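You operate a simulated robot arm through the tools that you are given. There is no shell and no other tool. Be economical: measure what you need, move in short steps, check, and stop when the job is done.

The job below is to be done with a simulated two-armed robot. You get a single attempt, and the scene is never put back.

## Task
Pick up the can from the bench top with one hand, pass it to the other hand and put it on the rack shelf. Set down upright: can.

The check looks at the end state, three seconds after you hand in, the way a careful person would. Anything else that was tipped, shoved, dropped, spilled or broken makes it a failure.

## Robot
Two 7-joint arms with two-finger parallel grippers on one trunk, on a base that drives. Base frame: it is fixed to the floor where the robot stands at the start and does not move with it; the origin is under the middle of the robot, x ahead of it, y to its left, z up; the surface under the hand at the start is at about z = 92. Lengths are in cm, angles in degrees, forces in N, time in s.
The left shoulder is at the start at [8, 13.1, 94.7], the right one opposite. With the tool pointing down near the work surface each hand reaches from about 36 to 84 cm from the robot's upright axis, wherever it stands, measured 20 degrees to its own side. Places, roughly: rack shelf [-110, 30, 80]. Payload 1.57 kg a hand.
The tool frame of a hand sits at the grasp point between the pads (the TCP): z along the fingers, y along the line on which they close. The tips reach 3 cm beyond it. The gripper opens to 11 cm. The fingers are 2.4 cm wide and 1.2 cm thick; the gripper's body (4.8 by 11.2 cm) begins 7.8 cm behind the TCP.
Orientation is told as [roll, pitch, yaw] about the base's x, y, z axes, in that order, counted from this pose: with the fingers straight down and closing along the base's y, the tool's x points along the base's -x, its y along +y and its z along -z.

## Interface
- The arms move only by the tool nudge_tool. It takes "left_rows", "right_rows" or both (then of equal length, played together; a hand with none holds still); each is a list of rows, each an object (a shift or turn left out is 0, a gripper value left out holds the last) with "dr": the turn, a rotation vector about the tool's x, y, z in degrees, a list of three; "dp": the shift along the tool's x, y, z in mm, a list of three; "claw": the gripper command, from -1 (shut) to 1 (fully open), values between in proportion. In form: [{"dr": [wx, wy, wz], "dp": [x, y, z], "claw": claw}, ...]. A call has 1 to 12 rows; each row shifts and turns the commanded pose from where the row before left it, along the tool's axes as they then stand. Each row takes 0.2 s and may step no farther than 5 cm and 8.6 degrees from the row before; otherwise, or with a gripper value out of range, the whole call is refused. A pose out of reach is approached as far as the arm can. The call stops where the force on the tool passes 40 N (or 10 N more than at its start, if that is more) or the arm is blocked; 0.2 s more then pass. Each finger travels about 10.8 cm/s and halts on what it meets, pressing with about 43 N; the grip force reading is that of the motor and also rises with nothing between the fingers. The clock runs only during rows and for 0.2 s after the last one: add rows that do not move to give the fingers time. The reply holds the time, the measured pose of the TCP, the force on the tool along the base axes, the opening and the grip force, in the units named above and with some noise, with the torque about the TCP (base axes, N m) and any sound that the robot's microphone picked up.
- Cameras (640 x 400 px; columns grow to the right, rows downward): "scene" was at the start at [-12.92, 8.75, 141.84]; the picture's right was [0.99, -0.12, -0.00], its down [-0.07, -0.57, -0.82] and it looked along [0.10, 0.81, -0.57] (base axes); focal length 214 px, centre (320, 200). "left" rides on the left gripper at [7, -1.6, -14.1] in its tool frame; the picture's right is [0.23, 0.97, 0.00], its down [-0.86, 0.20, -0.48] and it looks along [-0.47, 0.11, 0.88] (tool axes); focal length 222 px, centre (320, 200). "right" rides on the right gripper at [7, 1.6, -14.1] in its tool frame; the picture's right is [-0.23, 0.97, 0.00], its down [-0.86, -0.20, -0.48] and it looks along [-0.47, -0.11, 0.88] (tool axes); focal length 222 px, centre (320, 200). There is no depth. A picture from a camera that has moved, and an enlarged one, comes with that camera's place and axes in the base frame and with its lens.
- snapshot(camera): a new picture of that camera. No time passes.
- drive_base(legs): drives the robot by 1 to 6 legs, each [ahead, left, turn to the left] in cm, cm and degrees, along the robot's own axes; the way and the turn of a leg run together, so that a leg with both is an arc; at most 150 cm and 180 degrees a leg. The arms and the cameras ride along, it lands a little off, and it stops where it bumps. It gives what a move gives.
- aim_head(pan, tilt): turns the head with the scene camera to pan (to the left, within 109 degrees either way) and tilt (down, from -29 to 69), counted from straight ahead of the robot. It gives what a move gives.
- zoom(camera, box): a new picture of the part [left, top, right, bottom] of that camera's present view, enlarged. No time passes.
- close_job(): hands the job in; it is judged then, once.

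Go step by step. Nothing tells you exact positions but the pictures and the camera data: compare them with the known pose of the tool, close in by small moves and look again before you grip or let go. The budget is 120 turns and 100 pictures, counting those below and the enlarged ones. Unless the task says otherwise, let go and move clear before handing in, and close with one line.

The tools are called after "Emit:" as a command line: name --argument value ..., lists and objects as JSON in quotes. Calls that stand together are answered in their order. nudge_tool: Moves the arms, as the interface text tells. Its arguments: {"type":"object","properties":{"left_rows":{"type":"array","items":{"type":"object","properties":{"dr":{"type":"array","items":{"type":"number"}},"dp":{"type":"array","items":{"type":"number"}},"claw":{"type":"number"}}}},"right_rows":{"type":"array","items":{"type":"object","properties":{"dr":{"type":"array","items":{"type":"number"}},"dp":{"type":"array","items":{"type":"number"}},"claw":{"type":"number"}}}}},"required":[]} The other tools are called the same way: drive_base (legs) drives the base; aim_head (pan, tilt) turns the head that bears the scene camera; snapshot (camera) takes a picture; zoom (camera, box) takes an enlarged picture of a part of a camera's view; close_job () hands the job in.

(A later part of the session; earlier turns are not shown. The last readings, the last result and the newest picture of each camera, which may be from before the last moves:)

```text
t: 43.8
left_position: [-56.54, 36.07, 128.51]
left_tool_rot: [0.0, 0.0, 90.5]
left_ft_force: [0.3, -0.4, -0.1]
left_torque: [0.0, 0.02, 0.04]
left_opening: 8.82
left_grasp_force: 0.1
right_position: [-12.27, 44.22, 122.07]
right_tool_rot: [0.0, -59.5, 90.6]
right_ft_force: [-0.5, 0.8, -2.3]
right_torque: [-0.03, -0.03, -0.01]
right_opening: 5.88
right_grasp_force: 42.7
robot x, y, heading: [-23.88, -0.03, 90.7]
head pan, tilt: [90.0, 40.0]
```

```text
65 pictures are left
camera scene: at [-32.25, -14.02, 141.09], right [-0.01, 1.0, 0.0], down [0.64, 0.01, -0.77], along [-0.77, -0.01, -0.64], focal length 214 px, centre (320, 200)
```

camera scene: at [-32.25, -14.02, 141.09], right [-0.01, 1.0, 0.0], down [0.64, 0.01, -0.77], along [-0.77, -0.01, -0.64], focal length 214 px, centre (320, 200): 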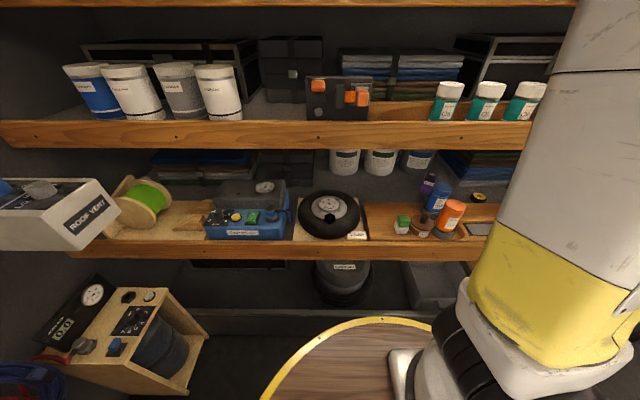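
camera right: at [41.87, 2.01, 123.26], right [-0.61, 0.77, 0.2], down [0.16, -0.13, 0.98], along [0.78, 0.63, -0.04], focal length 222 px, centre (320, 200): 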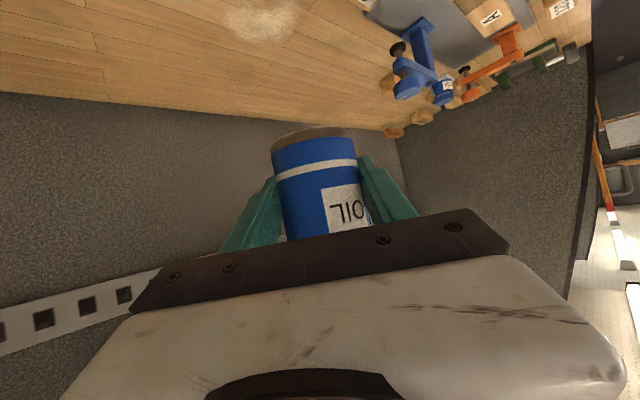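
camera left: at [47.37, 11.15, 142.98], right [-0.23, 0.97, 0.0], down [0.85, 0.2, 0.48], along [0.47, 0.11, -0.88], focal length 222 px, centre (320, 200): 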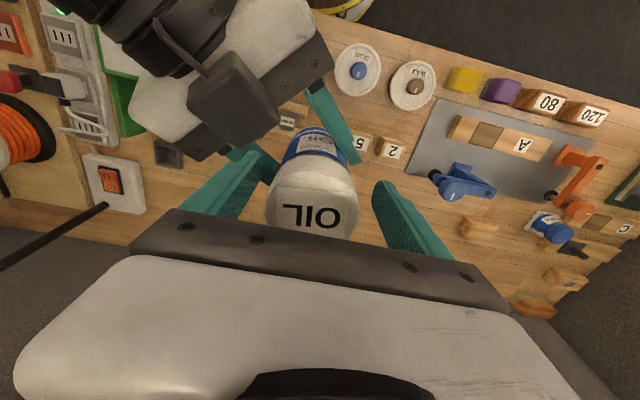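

The rack shows the lower shelf with various items and an upper board above. I shift 8 cm away from the rack for clearance and finish the turn.

Emit:
drive_base --legs '[[0, -8, 0], [0, 0, 89.5]]'

Emit:
aim_head --pan 0 --tilt 40

Emit:
snapshot --camera "scene"

```text
t: 48.7
left_position: [-51.71, -32.78, 128.6]
left_tool_rot: [0.1, 0.0, -179.2]
left_ft_force: [1.0, 0.5, -0.1]
left_torque: [0.0, 0.01, 0.01]
left_opening: 8.81
left_grasp_force: 0.0
right_position: [-60.17, 11.36, 122.13]
right_tool_rot: [0.0, -59.4, -179.2]
right_ft_force: [-0.4, 0.4, -3.9]
right_torque: [0.02, 0.0, 0.02]
right_opening: 5.86
right_grasp_force: 42.7
robot x, y, heading: [-15.75, -0.27, -179.2]
head pan, tilt: [90.0, 40.0]
```

```text
t: 50.4
left_position: [-51.74, -32.79, 128.62]
left_tool_rot: [0.0, 0.1, -179.2]
left_ft_force: [0.1, 0.3, 0.1]
left_torque: [0.02, 0.02, 0.0]
left_opening: 8.79
left_grasp_force: 0.1
right_position: [-60.24, 11.47, 122.14]
right_tool_rot: [0.0, -59.6, -178.9]
right_ft_force: [0.3, -0.3, -3.8]
right_torque: [0.04, -0.02, -0.01]
right_opening: 5.89
right_grasp_force: 43.0
robot x, y, heading: [-15.84, 0.12, -179.1]
head pan, tilt: [0.0, 40.0]
```

```text
64 pictures are left
camera scene: at [-10.24, -0.42, 140.8], right [-0.08, 1.0, 0.0], down [0.67, 0.06, -0.74], along [-0.74, -0.06, -0.67], focal length 214 px, centre (320, 200)
```

scene: 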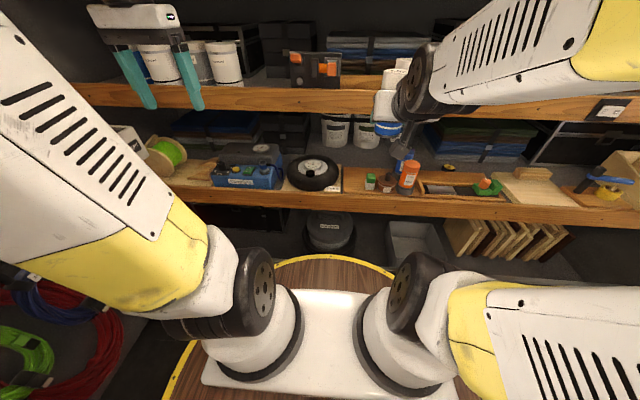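

Emit:
zoom --camera "scene" --box '[280, 80, 640, 280]'

Emit:
zoom --camera "scene" --box '[100, 80, 400, 280]'

Emit:
snapshot --camera "left"

Emit:
snapshot --camera "right"

```text
1.78 times, centred on (460, 180) of scene
camera zoom: at [-10.24, -0.42, 140.8], right [-0.08, 1.0, 0.0], down [0.67, 0.06, -0.74], along [-0.74, -0.06, -0.67], focal length 381 px, centre (71, 236)
```

zoom: 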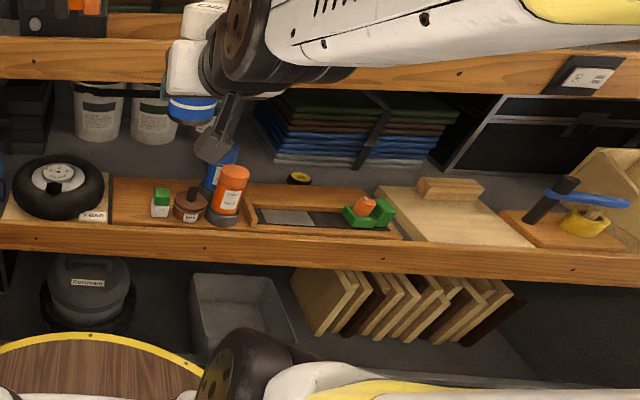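

```text
2.00 times, centred on (250, 180) of scene
camera zoom: at [-10.24, -0.42, 140.8], right [-0.08, 1.0, 0.0], down [0.67, 0.06, -0.74], along [-0.74, -0.06, -0.67], focal length 429 px, centre (460, 240)
```

zoom: 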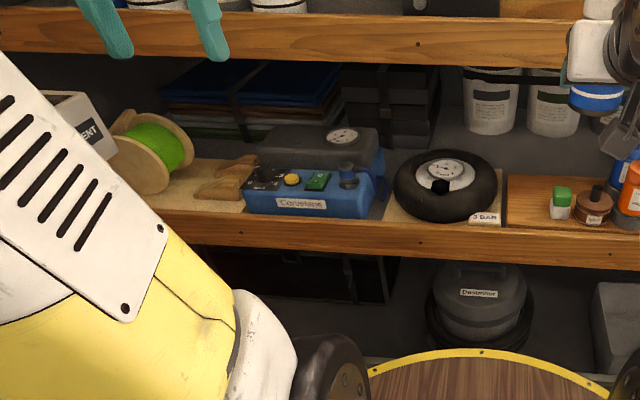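

```text
61 pictures are left
camera left: at [-44.61, -30.98, 142.73], right [0.24, -0.97, 0.0], down [-0.85, -0.21, 0.48], along [-0.46, -0.12, -0.88], focal length 222 px, centre (320, 200)
```

left: 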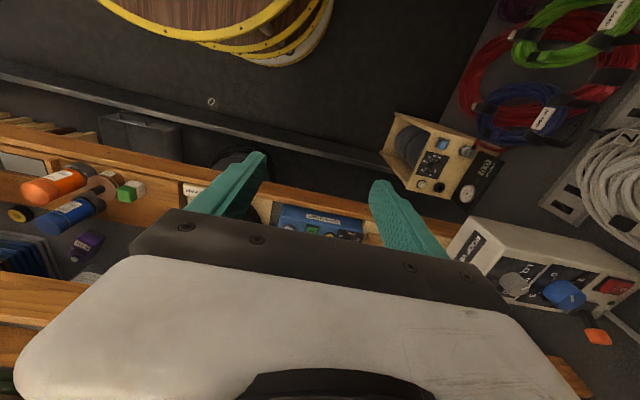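

```text
60 pictures are left
camera right: at [-44.57, 10.0, 123.26], right [-0.1, -0.98, 0.2], down [-0.02, 0.2, 0.98], along [-0.99, 0.09, -0.04], focal length 222 px, centre (320, 200)
```

right: 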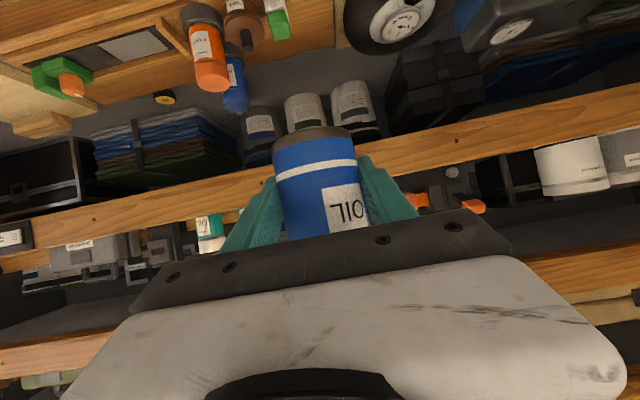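

Emit:
zoom --camera "scene" --box '[320, 120, 480, 220]'

Emit:
zoom --camera "right" --box '[80, 0, 400, 160]'

Emit:
zoom --camera "left" --box '[0, 120, 240, 300]'

```text
4.00 times, centred on (400, 170) of scene
camera zoom: at [-10.24, -0.42, 140.8], right [-0.08, 1.0, 0.0], down [0.67, 0.06, -0.74], along [-0.74, -0.06, -0.67], focal length 858 px, centre (0, 320)
```

zoom: 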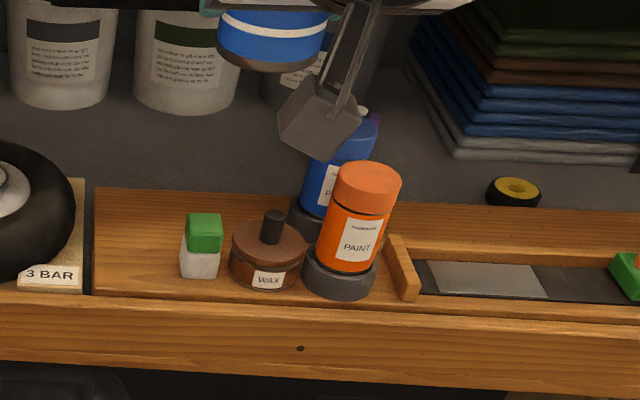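

```text
2.00 times, centred on (240, 80) of right
camera zoom: at [-44.57, 10.0, 123.26], right [-0.1, -0.98, 0.2], down [-0.02, 0.2, 0.98], along [-0.99, 0.09, -0.04], focal length 444 px, centre (480, 440)
```

zoom: 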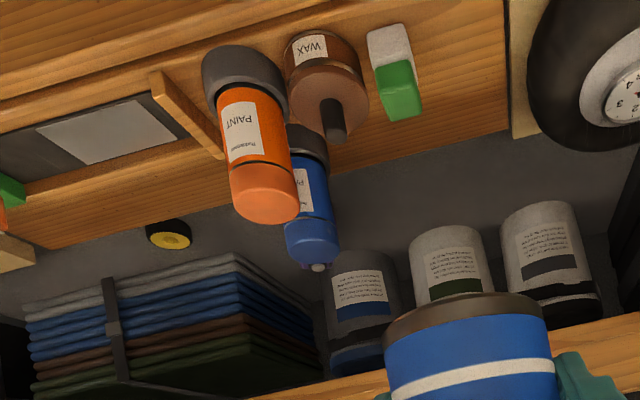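

```text
2.22 times, centred on (120, 210) of left
camera zoom: at [-44.61, -30.98, 142.73], right [0.24, -0.97, 0.0], down [-0.85, -0.21, 0.48], along [-0.46, -0.12, -0.88], focal length 494 px, centre (764, 178)
```

zoom: 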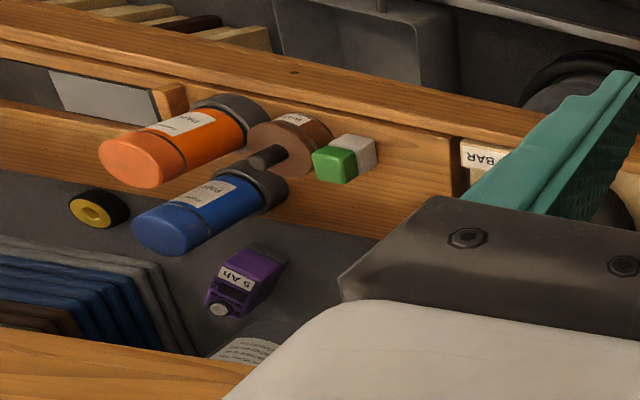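

I place the shelf's free grey area behind the wooden plank at about (-108, 10), z≈80, with the plank top ≈82, green block near (-88, 16), and the upper lip at z≈113. I tuck the left hand back and lower the can in front of the rack.

Emit:
nudge_tool --right_rows '[{"dp": [32, 0, 18.9]}, {"dp": [32, 0, 18.9]}, {"dp": [32, 0, 18.9]}, {"dp": [32, 0, 18.9]}, {"dp": [32, 0, 18.9]}, {"dp": [32, 0, 18.9]}, {"dp": [32, 0, 18.9]}, {}]' --left_rows '[{"dp": [12, 8, 0]}, {"dp": [12, 8, 0]}, {"dp": [12, 8, 0]}, {"dp": [12, 8, 0]}, {"dp": [12, 8, 0]}, {"dp": [12, 8, 0]}, {"dp": [12, 8, 0]}, {}]'

Emit:
snapshot --camera "scene"

Emit:
snapshot --camera "right"

```text
t: 52.2
left_position: [-43.22, -38.26, 128.53]
left_tool_rot: [0.0, 0.0, -179.1]
left_ft_force: [0.2, 0.5, 0.7]
left_torque: [-0.09, 0.0, 0.04]
left_opening: 8.81
left_grasp_force: 0.0
right_position: [-71.78, 8.5, 106.13]
right_tool_rot: [0.0, -59.4, -179.1]
right_ft_force: [-0.6, 0.8, -3.4]
right_torque: [-0.04, -0.04, 0.05]
right_opening: 5.89
right_grasp_force: 43.0
right hand out of reach, approached as far as the arm can: row 1, 2, 3, 4, 5, 6, 7
robot x, y, heading: [-15.93, 0.32, -179.2]
head pan, tilt: [0.0, 40.0]
```

```text
56 pictures are left
camera scene: at [-10.43, 0.2, 141.09], right [-0.01, 1.0, 0.0], down [0.64, 0.01, -0.77], along [-0.77, -0.01, -0.64], focal length 214 px, centre (320, 200)
```

scene: 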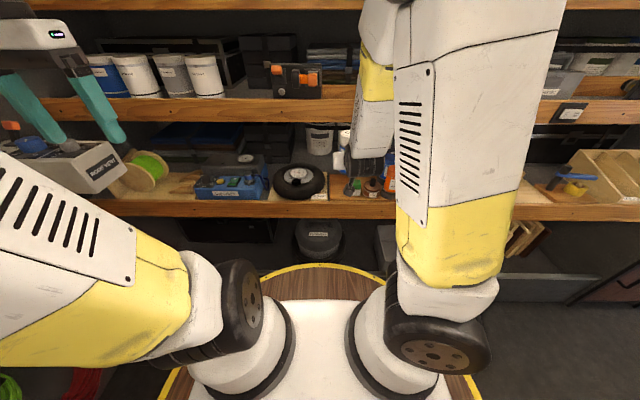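

```text
55 pictures are left
camera right: at [-56.15, 7.07, 107.19], right [-0.1, -0.98, 0.2], down [-0.03, 0.2, 0.98], along [-0.99, 0.09, -0.05], focal length 222 px, centre (320, 200)
```

right: 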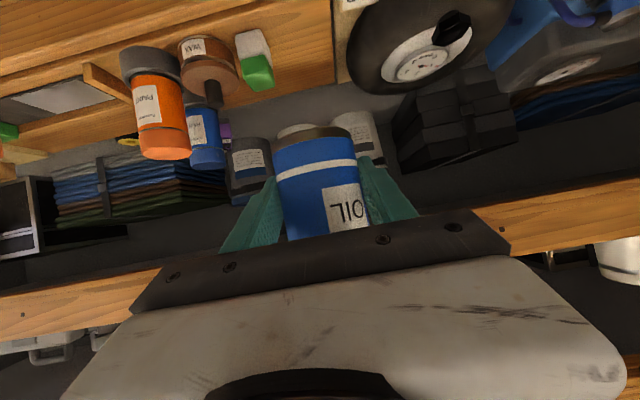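

The arm can't hold this tilt so near the body; it needs more extension when low. I back the base away from the rack so I can lower with a longer reach, then drive in.

Emit:
drive_base --legs '[[-15, 0, 0]]'

Emit:
nudge_tool --right_rows '[{"dp": [0, 0, 5]}, {}]'

```text
t: 53.6
left_position: [-28.16, -38.07, 128.52]
left_tool_rot: [-0.1, 0.0, -179.3]
left_ft_force: [0.0, 0.7, -0.5]
left_torque: [0.0, 0.02, -0.01]
left_opening: 8.78
left_grasp_force: 0.0
right_position: [-56.58, 8.78, 106.11]
right_tool_rot: [0.0, -59.4, -179.2]
right_ft_force: [-0.3, 0.3, -3.9]
right_torque: [-0.02, -0.04, -0.01]
right_opening: 5.9
right_grasp_force: 43.1
robot x, y, heading: [-0.93, 0.7, -179.6]
head pan, tilt: [0.0, 40.0]
```

```text
t: 54.2
left_position: [-28.06, -37.98, 128.69]
left_tool_rot: [0.0, 0.0, -179.3]
left_ft_force: [-0.4, 0.1, 0.8]
left_torque: [-0.03, 0.0, 0.02]
left_opening: 8.8
left_grasp_force: 0.0
right_position: [-57.12, 8.78, 105.78]
right_tool_rot: [0.0, -59.4, -179.2]
right_ft_force: [0.9, 0.0, -3.3]
right_torque: [0.01, -0.02, 0.02]
right_opening: 5.89
right_grasp_force: 43.4
robot x, y, heading: [-1.07, 0.32, -179.3]
head pan, tilt: [0.0, 40.0]
```

Emit:
nudge_tool --right_rows '[{"dp": [2, 0, 36]}, {"dp": [2, 0, 36]}, {"dp": [2, 0, 36]}, {"dp": [2, 0, 36]}, {"dp": [2, 0, 36]}, {}]'

Emit:
snapshot --camera "right"

Emit:
snapshot --camera "scene"

```text
t: 55.6
left_position: [-28.19, -37.98, 128.62]
left_tool_rot: [-0.1, 0.0, -179.3]
left_ft_force: [-0.4, -0.9, 0.3]
left_torque: [-0.02, -0.03, 0.01]
left_opening: 8.8
left_grasp_force: 0.1
right_position: [-71.92, 8.65, 95.87]
right_tool_rot: [0.0, -59.4, -179.2]
right_ft_force: [-0.6, -0.5, -2.9]
right_torque: [0.0, -0.05, 0.02]
right_opening: 5.93
right_grasp_force: 42.8
robot x, y, heading: [-0.27, 0.45, -179.4]
head pan, tilt: [0.0, 40.0]
```

```text
54 pictures are left
camera right: at [-56.35, 7.14, 96.98], right [-0.1, -0.98, 0.2], down [-0.03, 0.2, 0.98], along [-0.99, 0.09, -0.05], focal length 222 px, centre (320, 200)
```

right: 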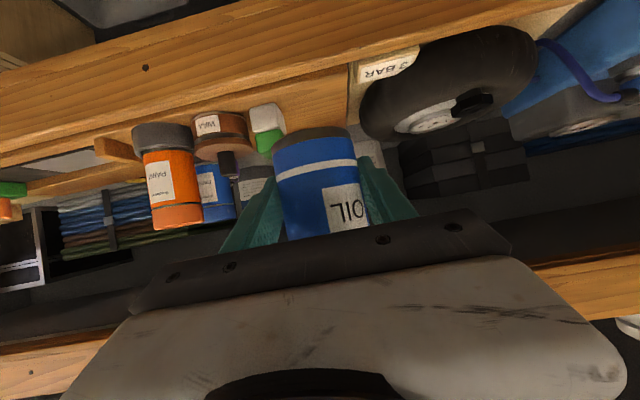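

```text
53 pictures are left
camera scene: at [4.76, 0.35, 141.09], right [-0.01, 1.0, 0.0], down [0.64, 0.01, -0.77], along [-0.77, -0.01, -0.64], focal length 214 px, centre (320, 200)
```

scene: 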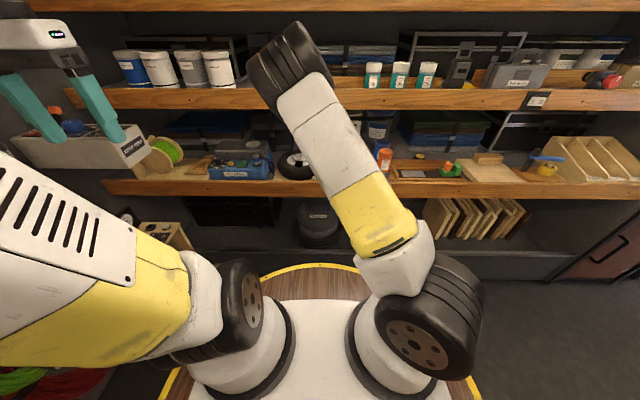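

The elbow stands high when the hand is close, which could hit the upper lip. I extend the hand forward over the plank and watch how the arm flattens.

Emit:
nudge_tool --right_rows '[{"dp": [-20.3, 0, 34.4]}, {"dp": [-20.3, 0, 34.4]}, {"dp": [-20.3, 0, 34.4]}, {}]'

Emit:
snapshot --camera "scene"

Emit:
snapshot --camera "right"

Emit:
snapshot --camera "left"

```text
t: 56.6
left_position: [-28.07, -38.02, 128.66]
left_tool_rot: [0.0, 0.0, -179.2]
left_ft_force: [-0.1, 0.2, 0.3]
left_torque: [-0.02, -0.01, 0.01]
left_opening: 8.8
left_grasp_force: 0.0
right_position: [-83.97, 8.31, 95.67]
right_tool_rot: [-0.1, -59.4, -179.0]
right_ft_force: [-0.9, 0.6, -3.3]
right_torque: [0.01, -0.02, -0.01]
right_opening: 5.89
right_grasp_force: 42.8
robot x, y, heading: [-0.56, 0.61, -179.1]
head pan, tilt: [0.0, 40.0]
```

```text
52 pictures are left
camera scene: at [4.75, 0.35, 141.09], right [-0.01, 1.0, 0.0], down [0.64, 0.01, -0.77], along [-0.77, -0.01, -0.64], focal length 214 px, centre (320, 200)
```

scene: 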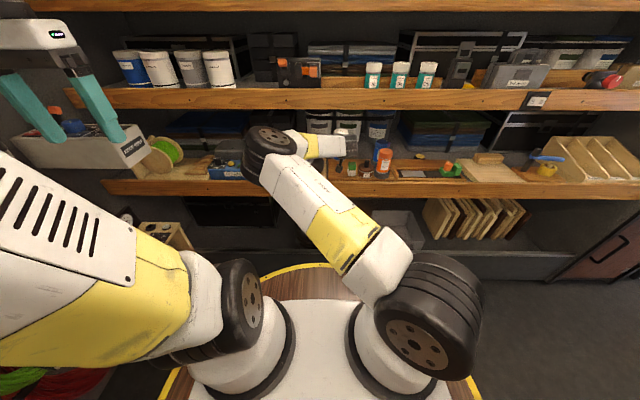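

```text
51 pictures are left
camera right: at [-68.4, 6.93, 96.75], right [-0.1, -0.98, 0.19], down [-0.03, 0.2, 0.98], along [-0.99, 0.09, -0.05], focal length 222 px, centre (320, 200)
```

right: 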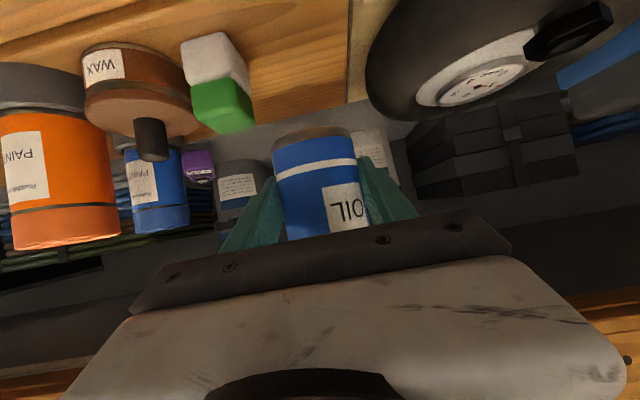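

```text
50 pictures are left
camera left: at [-21.03, -36.24, 142.74], right [0.24, -0.97, 0.0], down [-0.85, -0.21, 0.48], along [-0.46, -0.11, -0.88], focal length 222 px, centre (320, 200)
```

left: 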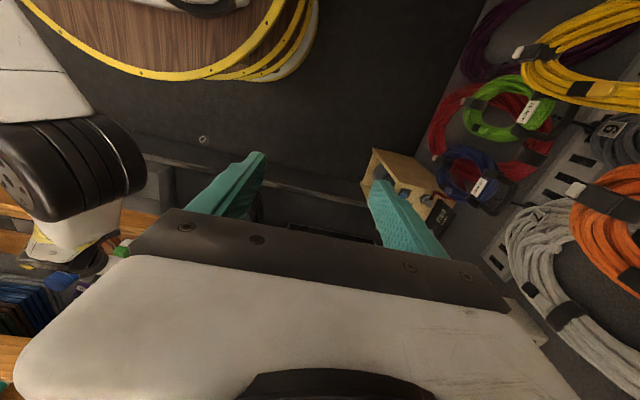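

The elbow has flattened to about (-37, -11, 120), well clear. I zoom in on the wrist to judge its height against the upper lip.

Emit:
zoom --camera "scene" --box '[230, 80, 430, 200]'

Emit:
zoom --camera "left" --box '[0, 120, 200, 320]'

```text
3.20 times, centred on (330, 140) of scene
camera zoom: at [4.75, 0.35, 141.09], right [-0.01, 1.0, 0.0], down [0.64, 0.01, -0.77], along [-0.77, -0.01, -0.64], focal length 686 px, centre (288, 392)
```

zoom: 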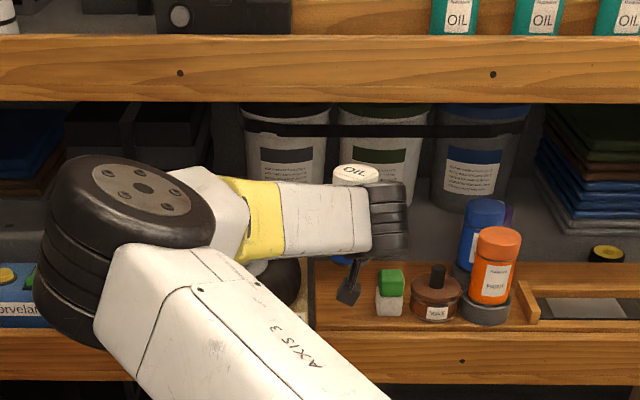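

```text
2.00 times, centred on (100, 220) of left
camera zoom: at [-21.03, -36.24, 142.74], right [0.24, -0.97, 0.0], down [-0.85, -0.21, 0.48], along [-0.46, -0.11, -0.88], focal length 444 px, centre (760, 160)
```

zoom: 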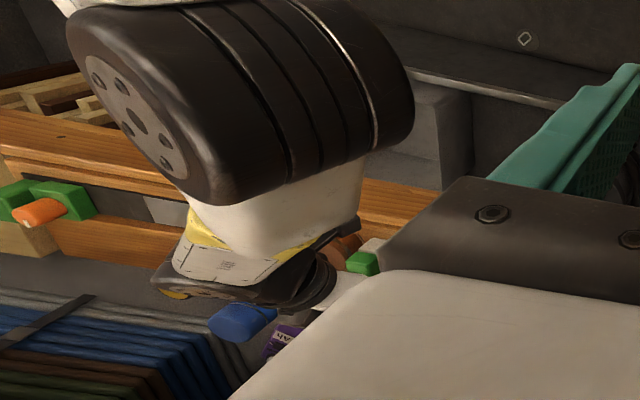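

At the wrist's current height its top is ~113; lowering the can by 5.7 cm brings it safely under the lip. The can then passes in the corridor between wheel (y<2.6) and green block (y>14).

Emit:
nudge_tool --right_rows '[{"dp": [24.5, -4, 14.5]}, {"dp": [24.5, -4, 14.5]}, {}]'

Emit:
snapshot --camera "right"

Emit:
zoom --camera "scene" --box '[230, 80, 430, 200]'

```text
t: 57.4
left_position: [-28.16, -38.12, 128.56]
left_tool_rot: [0.0, 0.0, -179.3]
left_ft_force: [0.1, 0.3, 0.1]
left_torque: [-0.01, -0.01, 0.01]
left_opening: 8.78
left_grasp_force: 0.1
right_position: [-82.34, 8.22, 90.84]
right_tool_rot: [-0.1, -59.4, -179.3]
right_ft_force: [0.3, 0.0, -2.7]
right_torque: [-0.02, -0.03, 0.01]
right_opening: 5.86
right_grasp_force: 43.4
right hand out of reach, approached as far as the arm can: row 1, 2
robot x, y, heading: [-0.56, 0.64, -179.3]
head pan, tilt: [0.0, 40.0]
```

```text
47 pictures are left
camera right: at [-66.74, 6.68, 91.93], right [-0.1, -0.98, 0.19], down [-0.03, 0.2, 0.98], along [-0.99, 0.1, -0.05], focal length 222 px, centre (320, 200)
```

right: 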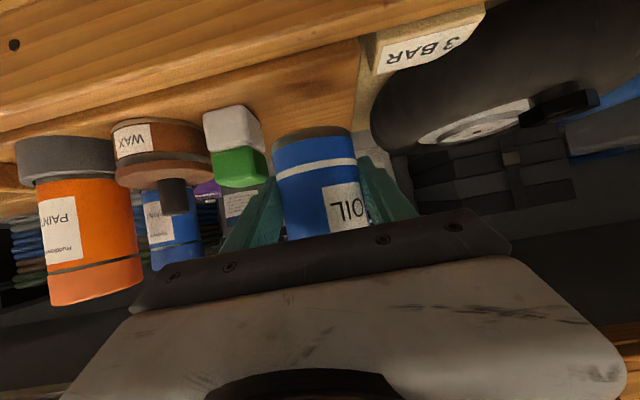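

```text
3.20 times, centred on (330, 140) of scene
camera zoom: at [4.75, 0.35, 141.09], right [-0.01, 1.0, 0.0], down [0.64, 0.01, -0.77], along [-0.77, -0.01, -0.64], focal length 686 px, centre (288, 392)
```

zoom: 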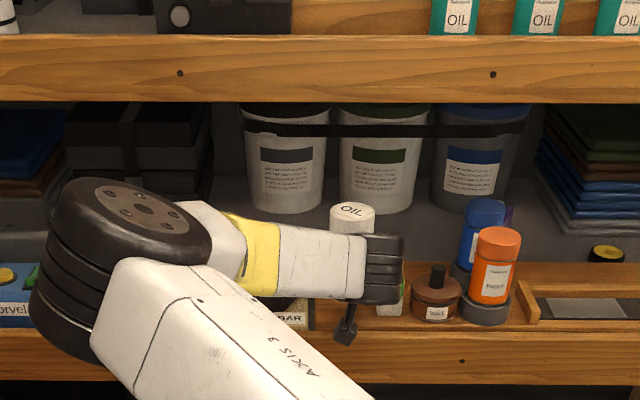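

That is a joint limit at this extension; I retract 6 cm at this lower height to regain freedom and check.

Emit:
nudge_tool --right_rows '[{"dp": [19.6, -4, -25]}, {"dp": [19.6, -4, -25]}, {}]'

Emit:
snapshot --camera "right"

Emit:
zoom --camera "scene" --box '[230, 80, 430, 200]'

```text
t: 58.2
left_position: [-28.1, -38.11, 128.55]
left_tool_rot: [0.1, 0.0, -179.3]
left_ft_force: [-0.1, 0.4, 0.6]
left_torque: [0.02, 0.03, -0.02]
left_opening: 8.78
left_grasp_force: 0.0
right_position: [-76.1, 8.87, 90.03]
right_tool_rot: [0.1, -59.5, -179.3]
right_ft_force: [0.5, -0.1, -4.7]
right_torque: [0.0, -0.06, -0.04]
right_opening: 5.89
right_grasp_force: 42.8
robot x, y, heading: [-0.93, 0.05, -179.2]
head pan, tilt: [0.0, 40.0]
```

```text
45 pictures are left
camera right: at [-60.47, 7.54, 91.24], right [-0.1, -0.98, 0.2], down [-0.03, 0.2, 0.98], along [-0.99, 0.09, -0.05], focal length 222 px, centre (320, 200)
```

right: 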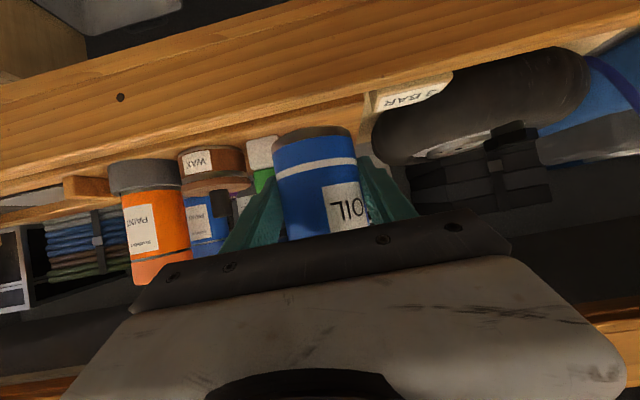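

```text
3.20 times, centred on (330, 140) of scene
camera zoom: at [4.75, 0.35, 141.09], right [-0.01, 1.0, 0.0], down [0.64, 0.01, -0.77], along [-0.77, -0.01, -0.64], focal length 686 px, centre (288, 392)
```

zoom: 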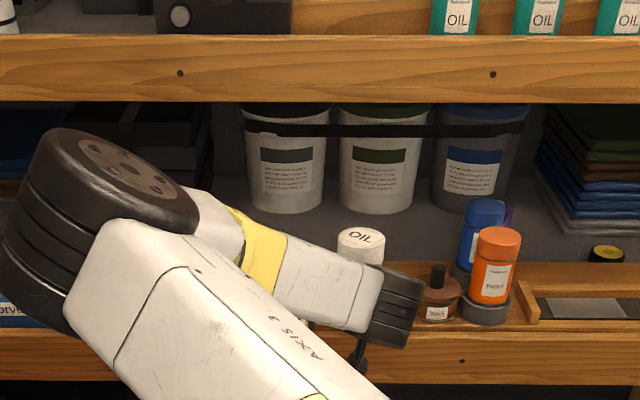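

Clear and free. I drive forward 14 cm along the corridor and check.

Emit:
drive_base --legs '[[14, 0, 0]]'

Emit:
snapshot --camera "right"

Emit:
snapshot --camera "scene"

```text
t: 59.5
left_position: [-42.35, -38.24, 128.57]
left_tool_rot: [0.0, 0.0, -179.4]
left_ft_force: [-0.5, -0.2, 0.3]
left_torque: [0.02, -0.04, -0.01]
left_opening: 8.81
left_grasp_force: 0.0
right_position: [-90.28, 8.91, 90.09]
right_tool_rot: [0.0, -59.4, -179.2]
right_ft_force: [-0.2, -0.6, -2.7]
right_torque: [0.01, -0.03, 0.03]
right_opening: 5.89
right_grasp_force: 43.7
robot x, y, heading: [-15.0, 0.29, -179.3]
head pan, tilt: [0.0, 40.0]
```

```text
43 pictures are left
camera right: at [-74.64, 7.45, 91.25], right [-0.1, -0.98, 0.2], down [-0.03, 0.2, 0.98], along [-0.99, 0.1, -0.05], focal length 222 px, centre (320, 200)
```

right: 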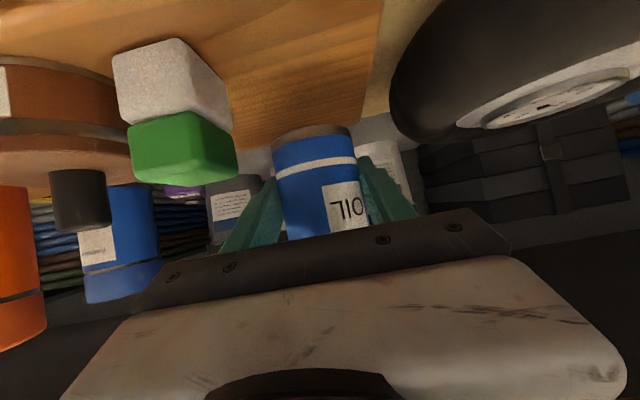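

```text
42 pictures are left
camera scene: at [-9.41, 0.18, 141.09], right [-0.01, 1.0, 0.0], down [0.64, 0.01, -0.77], along [-0.77, -0.01, -0.64], focal length 214 px, centre (320, 200)
```

scene: 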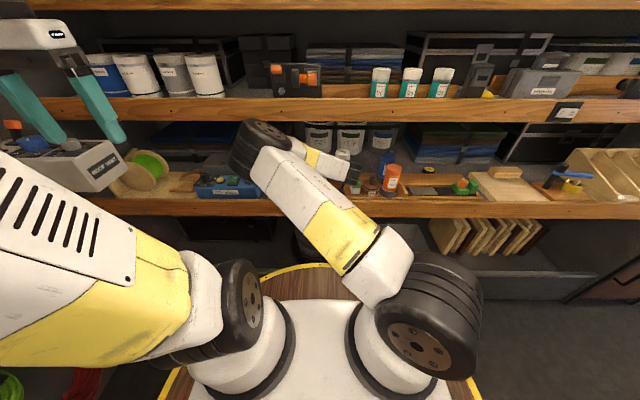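

Passing cleanly. Another 15 cm puts the can beyond the plank's back edge.

Emit:
drive_base --legs '[[15, 0, 0]]'

Emit:
snapshot --camera "right"

Emit:
snapshot --camera "scene"

Emit:
zoom --camera "scene" --box '[230, 80, 430, 220]'

```text
t: 60.9
left_position: [-57.54, -38.28, 128.57]
left_tool_rot: [0.0, 0.0, -179.3]
left_ft_force: [-0.7, -0.1, -0.5]
left_torque: [0.01, 0.03, 0.02]
left_opening: 8.8
left_grasp_force: 0.1
right_position: [-105.36, 8.8, 90.09]
right_tool_rot: [0.0, -59.5, -179.3]
right_ft_force: [0.2, 0.3, -3.1]
right_torque: [-0.02, -0.03, 0.01]
right_opening: 5.9
right_grasp_force: 43.1
robot x, y, heading: [-29.84, -0.06, -179.2]
head pan, tilt: [0.0, 40.0]
```

```text
41 pictures are left
camera right: at [-89.83, 7.24, 91.24], right [-0.1, -0.98, 0.2], down [-0.03, 0.2, 0.98], along [-0.99, 0.1, -0.05], focal length 222 px, centre (320, 200)
```

right: 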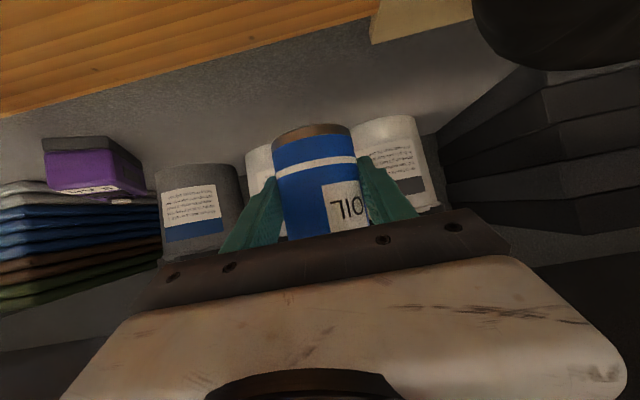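

```text
40 pictures are left
camera scene: at [-24.6, 0.01, 141.09], right [-0.01, 1.0, 0.0], down [0.64, 0.01, -0.77], along [-0.77, -0.01, -0.64], focal length 214 px, centre (320, 200)
```

scene: 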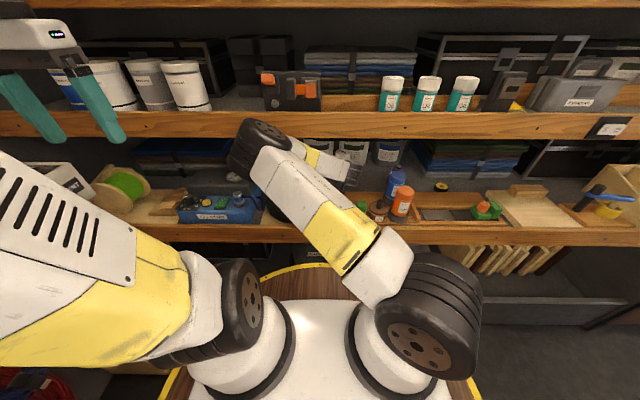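

```text
2.86 times, centred on (330, 150) of scene
camera zoom: at [-24.6, 0.01, 141.09], right [-0.01, 1.0, 0.0], down [0.64, 0.01, -0.77], along [-0.77, -0.01, -0.64], focal length 613 px, centre (291, 343)
```

zoom: 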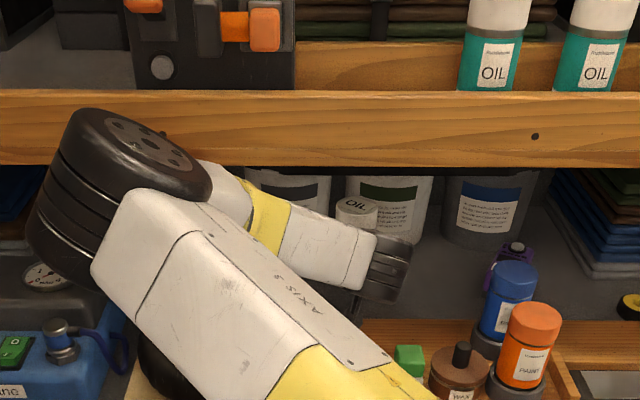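

The can is over the free grey shelf surface (z≈80 by the pail bases). I lower it in steps, watching force.

Emit:
nudge_tool --right_rows '[{"dp": [8.6, 0, 5.1]}, {"dp": [8.6, 0, 5.1]}, {"dp": [8.6, 0, 5.1]}, {"dp": [8.6, 0, 5.1]}, {}]'

Emit:
snapshot --camera "right"

```text
t: 62.1
left_position: [-57.42, -38.4, 128.55]
left_tool_rot: [0.0, -0.1, -179.3]
left_ft_force: [-0.3, 0.5, -0.5]
left_torque: [0.03, -0.01, 0.0]
left_opening: 8.77
left_grasp_force: 0.1
right_position: [-105.33, 8.55, 86.04]
right_tool_rot: [-0.1, -59.4, -179.2]
right_ft_force: [0.5, -0.9, -3.1]
right_torque: [0.01, -0.06, 0.0]
right_opening: 5.88
right_grasp_force: 43.6
robot x, y, heading: [-30.09, -0.53, -179.2]
head pan, tilt: [0.0, 40.0]
```

```text
38 pictures are left
camera right: at [-89.88, 7.14, 87.21], right [-0.1, -0.98, 0.2], down [-0.03, 0.2, 0.98], along [-0.99, 0.1, -0.05], focal length 222 px, centre (320, 200)
```

right: 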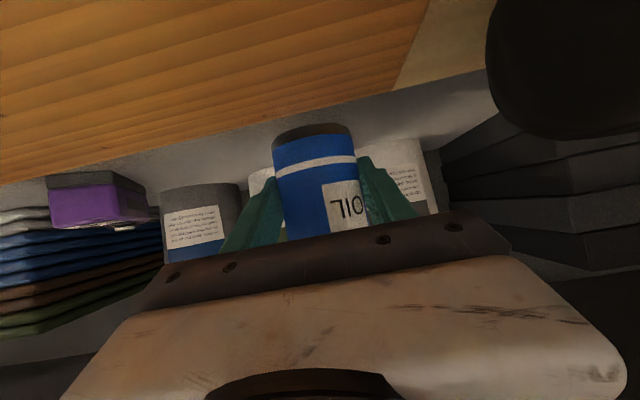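

The plank's back edge is at about x=-101.5, so I move 4 cm deeper for margin, then continue lowering.

Emit:
drive_base --legs '[[4, 0, 0]]'

Emit:
nudge_tool --right_rows '[{"dp": [6, 0, 3.55]}, {"dp": [4.3, 0, 2.5]}, {}]'

Emit:
snapshot --camera "right"

```text
t: 63.0
left_position: [-61.59, -38.36, 128.67]
left_tool_rot: [0.0, 0.0, -179.4]
left_ft_force: [-0.6, 0.1, 0.4]
left_torque: [-0.05, 0.03, 0.0]
left_opening: 8.78
left_grasp_force: 0.0
right_position: [-109.49, 8.65, 86.09]
right_tool_rot: [0.0, -59.3, -179.3]
right_ft_force: [0.3, 0.3, -2.4]
right_torque: [-0.01, -0.02, 0.0]
right_opening: 5.89
right_grasp_force: 42.7
robot x, y, heading: [-34.18, -0.38, -179.3]
head pan, tilt: [0.0, 40.0]
```

```text
t: 63.8
left_position: [-61.62, -38.28, 128.51]
left_tool_rot: [0.0, 0.0, -179.4]
left_ft_force: [0.4, 0.4, 0.5]
left_torque: [-0.01, -0.01, 0.01]
left_opening: 8.8
left_grasp_force: 0.1
right_position: [-109.47, 8.68, 84.76]
right_tool_rot: [0.1, -59.4, -179.3]
right_ft_force: [0.8, 0.7, -3.0]
right_torque: [0.0, -0.02, 0.01]
right_opening: 5.88
right_grasp_force: 42.9
robot x, y, heading: [-34.26, -0.11, -179.7]
head pan, tilt: [0.0, 40.0]
```

```text
37 pictures are left
camera right: at [-93.85, 7.15, 86.04], right [-0.1, -0.98, 0.2], down [-0.03, 0.2, 0.98], along [-0.99, 0.1, -0.05], focal length 222 px, centre (320, 200)
```

right: 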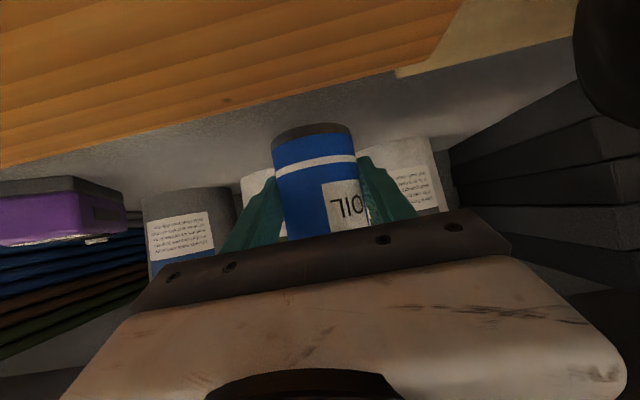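

Emit:
nudge_tool --right_rows '[{"dp": [2.15, 0, 1.27]}, {"dp": [2.15, 0, 1.27]}, {}]'

```text
t: 64.6
left_position: [-61.73, -38.47, 128.67]
left_tool_rot: [0.0, 0.0, -179.4]
left_ft_force: [-0.5, 0.3, 0.2]
left_torque: [0.03, 0.02, -0.01]
left_opening: 8.79
left_grasp_force: 0.1
right_position: [-109.47, 8.67, 84.47]
right_tool_rot: [0.0, -59.4, -179.4]
right_ft_force: [0.5, -0.7, -4.1]
right_torque: [-0.01, -0.05, -0.01]
right_opening: 5.86
right_grasp_force: 43.1
robot x, y, heading: [-34.24, -0.3, -179.6]
head pan, tilt: [0.0, 40.0]
```

Emit:
nudge_tool --right_rows '[{"dp": [2.15, 0, 1.27]}, {}]'

Emit:
nudge_tool --right_rows '[{"dp": [2.15, 0, 1.27]}, {}]'

Emit:
snapshot --camera "right"

```text
t: 65.2
left_position: [-61.57, -38.37, 128.61]
left_tool_rot: [0.0, 0.0, -179.4]
left_ft_force: [0.6, -1.1, -0.2]
left_torque: [0.01, 0.01, -0.01]
left_opening: 8.78
left_grasp_force: 0.1
right_position: [-109.52, 8.68, 84.18]
right_tool_rot: [0.0, -59.5, -179.4]
right_ft_force: [0.2, 0.2, -3.7]
right_torque: [-0.02, 0.0, 0.04]
right_opening: 5.87
right_grasp_force: 43.2
robot x, y, heading: [-33.83, -0.36, -179.4]
head pan, tilt: [0.0, 40.0]
```

```text
t: 65.8
left_position: [-61.65, -38.34, 128.57]
left_tool_rot: [-0.1, -0.1, -179.3]
left_ft_force: [-0.2, 0.8, 0.3]
left_torque: [-0.02, 0.0, -0.01]
left_opening: 8.79
left_grasp_force: 0.1
right_position: [-109.58, 8.64, 83.9]
right_tool_rot: [-0.2, -59.4, -179.3]
right_ft_force: [-0.3, -0.3, -3.1]
right_torque: [-0.02, -0.02, 0.01]
right_opening: 5.85
right_grasp_force: 42.5
robot x, y, heading: [-34.51, 0.08, -179.4]
head pan, tilt: [0.0, 40.0]
```

```text
36 pictures are left
camera right: at [-93.91, 7.2, 85.06], right [-0.1, -0.98, 0.2], down [-0.03, 0.2, 0.98], along [-0.99, 0.1, -0.05], focal length 222 px, centre (320, 200)
```

right: 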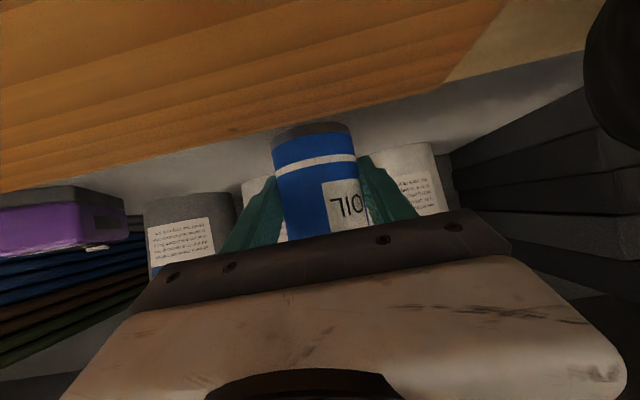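

Emit:
nudge_tool --right_rows '[{"dp": [2.15, 0, 1.27]}, {}]'

Emit:
nudge_tool --right_rows '[{"dp": [2.15, 0, 1.27]}, {}]'

```text
t: 66.4
left_position: [-61.66, -38.38, 128.48]
left_tool_rot: [0.1, 0.1, -179.4]
left_ft_force: [0.0, -0.2, 0.4]
left_torque: [0.02, 0.0, 0.04]
left_opening: 8.82
left_grasp_force: 0.0
right_position: [-109.51, 8.51, 83.73]
right_tool_rot: [0.0, -59.3, -179.3]
right_ft_force: [0.4, 0.0, -4.0]
right_torque: [0.01, -0.03, -0.03]
right_opening: 5.88
right_grasp_force: 42.9
robot x, y, heading: [-33.91, 0.02, -179.4]
head pan, tilt: [0.0, 40.0]
```

```text
t: 67.0
left_position: [-61.71, -38.29, 128.62]
left_tool_rot: [0.0, 0.0, -179.4]
left_ft_force: [0.4, -0.4, 0.5]
left_torque: [-0.02, -0.03, -0.01]
left_opening: 8.8
left_grasp_force: 0.0
right_position: [-109.56, 8.54, 83.52]
right_tool_rot: [-0.2, -59.3, -179.3]
right_ft_force: [0.2, 0.0, -2.9]
right_torque: [0.02, -0.02, -0.01]
right_opening: 5.88
right_grasp_force: 42.8
robot x, y, heading: [-34.02, -0.26, -179.3]
head pan, tilt: [0.0, 40.0]
```

Emit:
nudge_tool --right_rows '[{"dp": [2.15, 0, 1.27]}, {}]'

Emit:
nudge_tool --right_rows '[{"dp": [2.15, 0, 1.27]}, {}]'

Emit:
snapshot --camera "right"

```text
t: 67.6
left_position: [-61.57, -38.25, 128.67]
left_tool_rot: [0.0, 0.0, -179.5]
left_ft_force: [-0.6, 0.4, 0.3]
left_torque: [-0.01, -0.02, 0.02]
left_opening: 8.8
left_grasp_force: 0.0
right_position: [-109.35, 8.54, 83.28]
right_tool_rot: [-0.1, -59.4, -179.4]
right_ft_force: [0.0, 0.8, -3.3]
right_torque: [-0.01, -0.06, -0.01]
right_opening: 5.86
right_grasp_force: 43.3
robot x, y, heading: [-33.89, -0.01, -179.5]
head pan, tilt: [0.0, 40.0]
```

```text
t: 68.2
left_position: [-61.56, -38.28, 128.59]
left_tool_rot: [-0.1, -0.1, -179.5]
left_ft_force: [-0.1, 0.2, 0.1]
left_torque: [-0.02, -0.01, -0.01]
left_opening: 8.82
left_grasp_force: 0.1
right_position: [-109.19, 8.45, 83.17]
right_tool_rot: [-0.2, -59.4, -179.3]
right_ft_force: [0.5, -0.2, -3.4]
right_torque: [-0.03, -0.02, -0.01]
right_opening: 5.89
right_grasp_force: 43.2
right hand out of reach, approached as far as the arm can: row 1
robot x, y, heading: [-34.47, -0.06, -179.7]
head pan, tilt: [0.0, 40.0]
```

```text
35 pictures are left
camera right: at [-93.65, 6.92, 84.34], right [-0.11, -0.98, 0.19], down [-0.03, 0.2, 0.98], along [-0.99, 0.1, -0.05], focal length 222 px, centre (320, 200)
```

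right: 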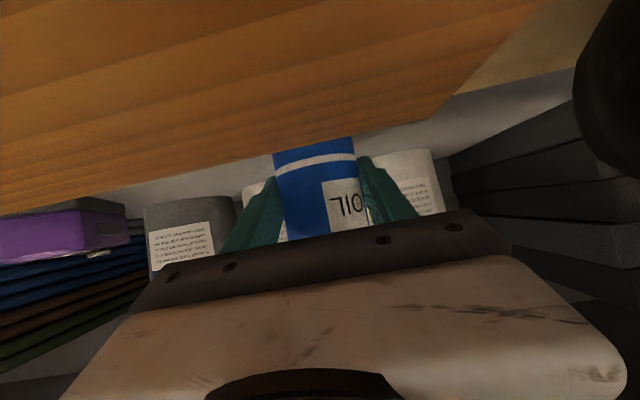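

The arm hits its limit at this extension, with no shelf contact yet. I move the base 2 cm in and draw the hand 3.5 cm back to regain downward travel.

Emit:
drive_base --legs '[[2, 0, 0]]'

Emit:
nudge_tool --right_rows '[{"dp": [8.9, 0, -15]}, {"dp": [8.9, 0, -15]}, {}]'

Emit:
zoom --camera "scene" --box '[230, 80, 430, 220]'

Emit:
snapshot --camera "right"

```text
t: 69.0
left_position: [-63.62, -38.31, 128.46]
left_tool_rot: [0.0, 0.0, -179.5]
left_ft_force: [0.0, 0.2, 0.0]
left_torque: [0.0, 0.0, 0.01]
left_opening: 8.84
left_grasp_force: 0.0
right_position: [-111.32, 8.44, 83.22]
right_tool_rot: [-0.1, -59.4, -179.4]
right_ft_force: [-1.0, 0.1, -3.6]
right_torque: [0.0, -0.04, 0.01]
right_opening: 5.88
right_grasp_force: 42.7
robot x, y, heading: [-36.1, 0.01, -179.5]
head pan, tilt: [0.0, 40.0]
```

```text
t: 69.8
left_position: [-63.6, -38.36, 128.64]
left_tool_rot: [0.0, 0.1, -179.4]
left_ft_force: [0.0, -0.1, -0.5]
left_torque: [-0.03, 0.03, -0.01]
left_opening: 8.79
left_grasp_force: 0.1
right_position: [-107.65, 8.55, 83.18]
right_tool_rot: [-0.1, -59.3, -179.3]
right_ft_force: [-0.4, 0.8, -3.0]
right_torque: [0.01, -0.04, -0.02]
right_opening: 5.9
right_grasp_force: 42.6
robot x, y, heading: [-35.81, -0.24, -179.5]
head pan, tilt: [0.0, 40.0]
```

```text
2.86 times, centred on (330, 150) of scene
camera zoom: at [-30.63, -0.06, 141.09], right [-0.01, 1.0, 0.0], down [0.64, 0.01, -0.77], along [-0.77, -0.01, -0.64], focal length 613 px, centre (291, 343)
```

zoom: 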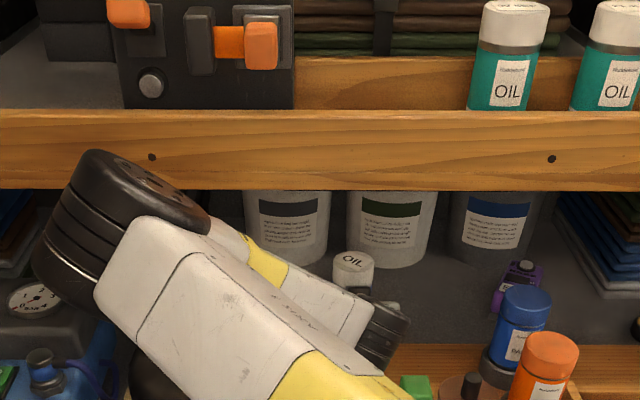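

```text
33 pictures are left
camera right: at [-92.09, 7.02, 84.34], right [-0.11, -0.98, 0.19], down [-0.03, 0.2, 0.98], along [-0.99, 0.1, -0.05], focal length 222 px, centre (320, 200)
```

right: 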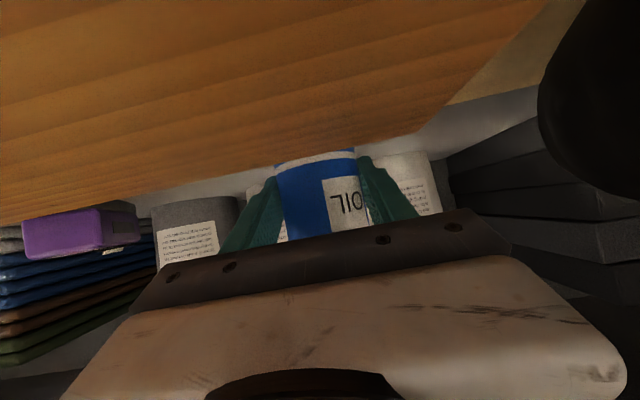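

Emit:
nudge_tool --right_rows '[{"dp": [2.15, 0, 1.27]}, {}]'

Emit:
nudge_tool --right_rows '[{"dp": [2.15, 0, 1.27]}, {}]'

Emit:
nudge_tool --right_rows '[{"dp": [2.15, 0, 1.27]}, {}]'

```text
t: 70.3
left_position: [-63.57, -38.33, 128.59]
left_tool_rot: [0.1, 0.0, -179.5]
left_ft_force: [0.0, 0.4, 0.7]
left_torque: [0.01, 0.0, 0.01]
left_opening: 8.8
left_grasp_force: 0.1
right_position: [-107.78, 8.63, 83.07]
right_tool_rot: [-0.1, -59.4, -179.3]
right_ft_force: [-0.2, 0.6, -3.1]
right_torque: [0.02, 0.01, 0.0]
right_opening: 5.91
right_grasp_force: 42.9
robot x, y, heading: [-36.1, -0.01, -179.6]
head pan, tilt: [0.0, 40.0]
```

```text
t: 71.0
left_position: [-63.61, -38.31, 128.68]
left_tool_rot: [-0.1, 0.0, -179.4]
left_ft_force: [0.4, -0.5, 0.1]
left_torque: [0.02, -0.01, 0.0]
left_opening: 8.82
left_grasp_force: 0.0
right_position: [-107.76, 8.57, 82.71]
right_tool_rot: [-0.1, -59.4, -179.4]
right_ft_force: [0.7, 0.1, -3.3]
right_torque: [0.01, -0.05, 0.02]
right_opening: 5.92
right_grasp_force: 43.6
robot x, y, heading: [-36.16, -0.28, -179.8]
head pan, tilt: [0.0, 40.0]
```

```text
t: 71.5
left_position: [-63.53, -38.33, 128.59]
left_tool_rot: [0.0, 0.0, -179.5]
left_ft_force: [0.1, 0.5, -0.1]
left_torque: [-0.04, 0.01, 0.0]
left_opening: 8.82
left_grasp_force: 0.1
right_position: [-107.76, 8.55, 82.57]
right_tool_rot: [-0.1, -59.5, -179.3]
right_ft_force: [3.5, 0.7, 19.9]
right_torque: [-0.22, -3.65, 0.18]
right_opening: 5.88
right_grasp_force: 43.1
robot x, y, heading: [-36.03, 0.1, -179.7]
head pan, tilt: [0.0, 40.0]
```

Contact showed a torque pointing ~16 cm behind the TCP: the wrist camera touched the plank, not the can the shelf. I lift slightly and pitch the hand ~4° further down to raise the camera, then descend again.

Emit:
nudge_tool --right_rows '[{"dp": [-3.4, 0, -2]}, {"dr": [0, 2, 0]}, {"dr": [0, 2, 0]}, {}]'

Emit:
snapshot --camera "right"

Emit:
zoom --camera "scene" --box '[300, 120, 400, 200]'

```text
t: 72.5
left_position: [-63.64, -38.33, 128.59]
left_tool_rot: [0.0, 0.0, -179.5]
left_ft_force: [0.7, -0.5, -0.1]
left_torque: [0.02, 0.01, -0.04]
left_opening: 8.79
left_grasp_force: 0.1
right_position: [-107.68, 8.43, 82.78]
right_tool_rot: [-0.1, -55.4, -179.5]
right_ft_force: [-0.7, 0.1, -1.9]
right_torque: [0.02, 0.06, 0.02]
right_opening: 5.91
right_grasp_force: 43.2
robot x, y, heading: [-36.38, 0.18, -179.6]
head pan, tilt: [0.0, 40.0]
```

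```text
32 pictures are left
camera right: at [-92.3, 6.96, 85.06], right [-0.12, -0.98, 0.19], down [-0.09, 0.2, 0.98], along [-0.99, 0.1, -0.12], focal length 222 px, centre (320, 200)
```

right: 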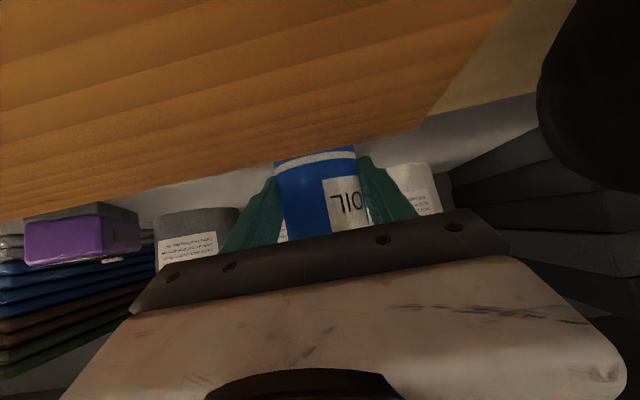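

```text
5.00 times, centred on (350, 160) of scene
camera zoom: at [-30.63, -0.06, 141.09], right [-0.01, 1.0, 0.0], down [0.64, 0.01, -0.77], along [-0.77, -0.01, -0.64], focal length 1072 px, centre (170, 400)
```

zoom: 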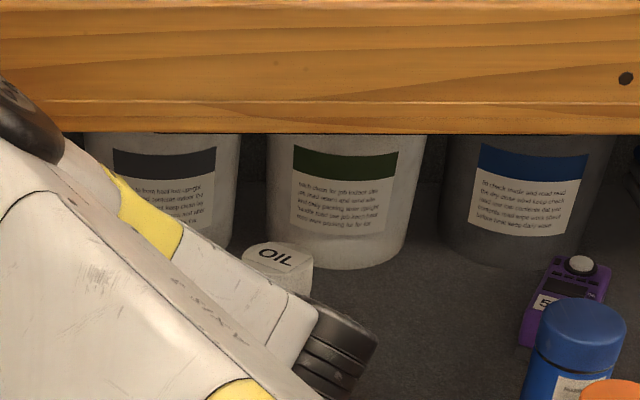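

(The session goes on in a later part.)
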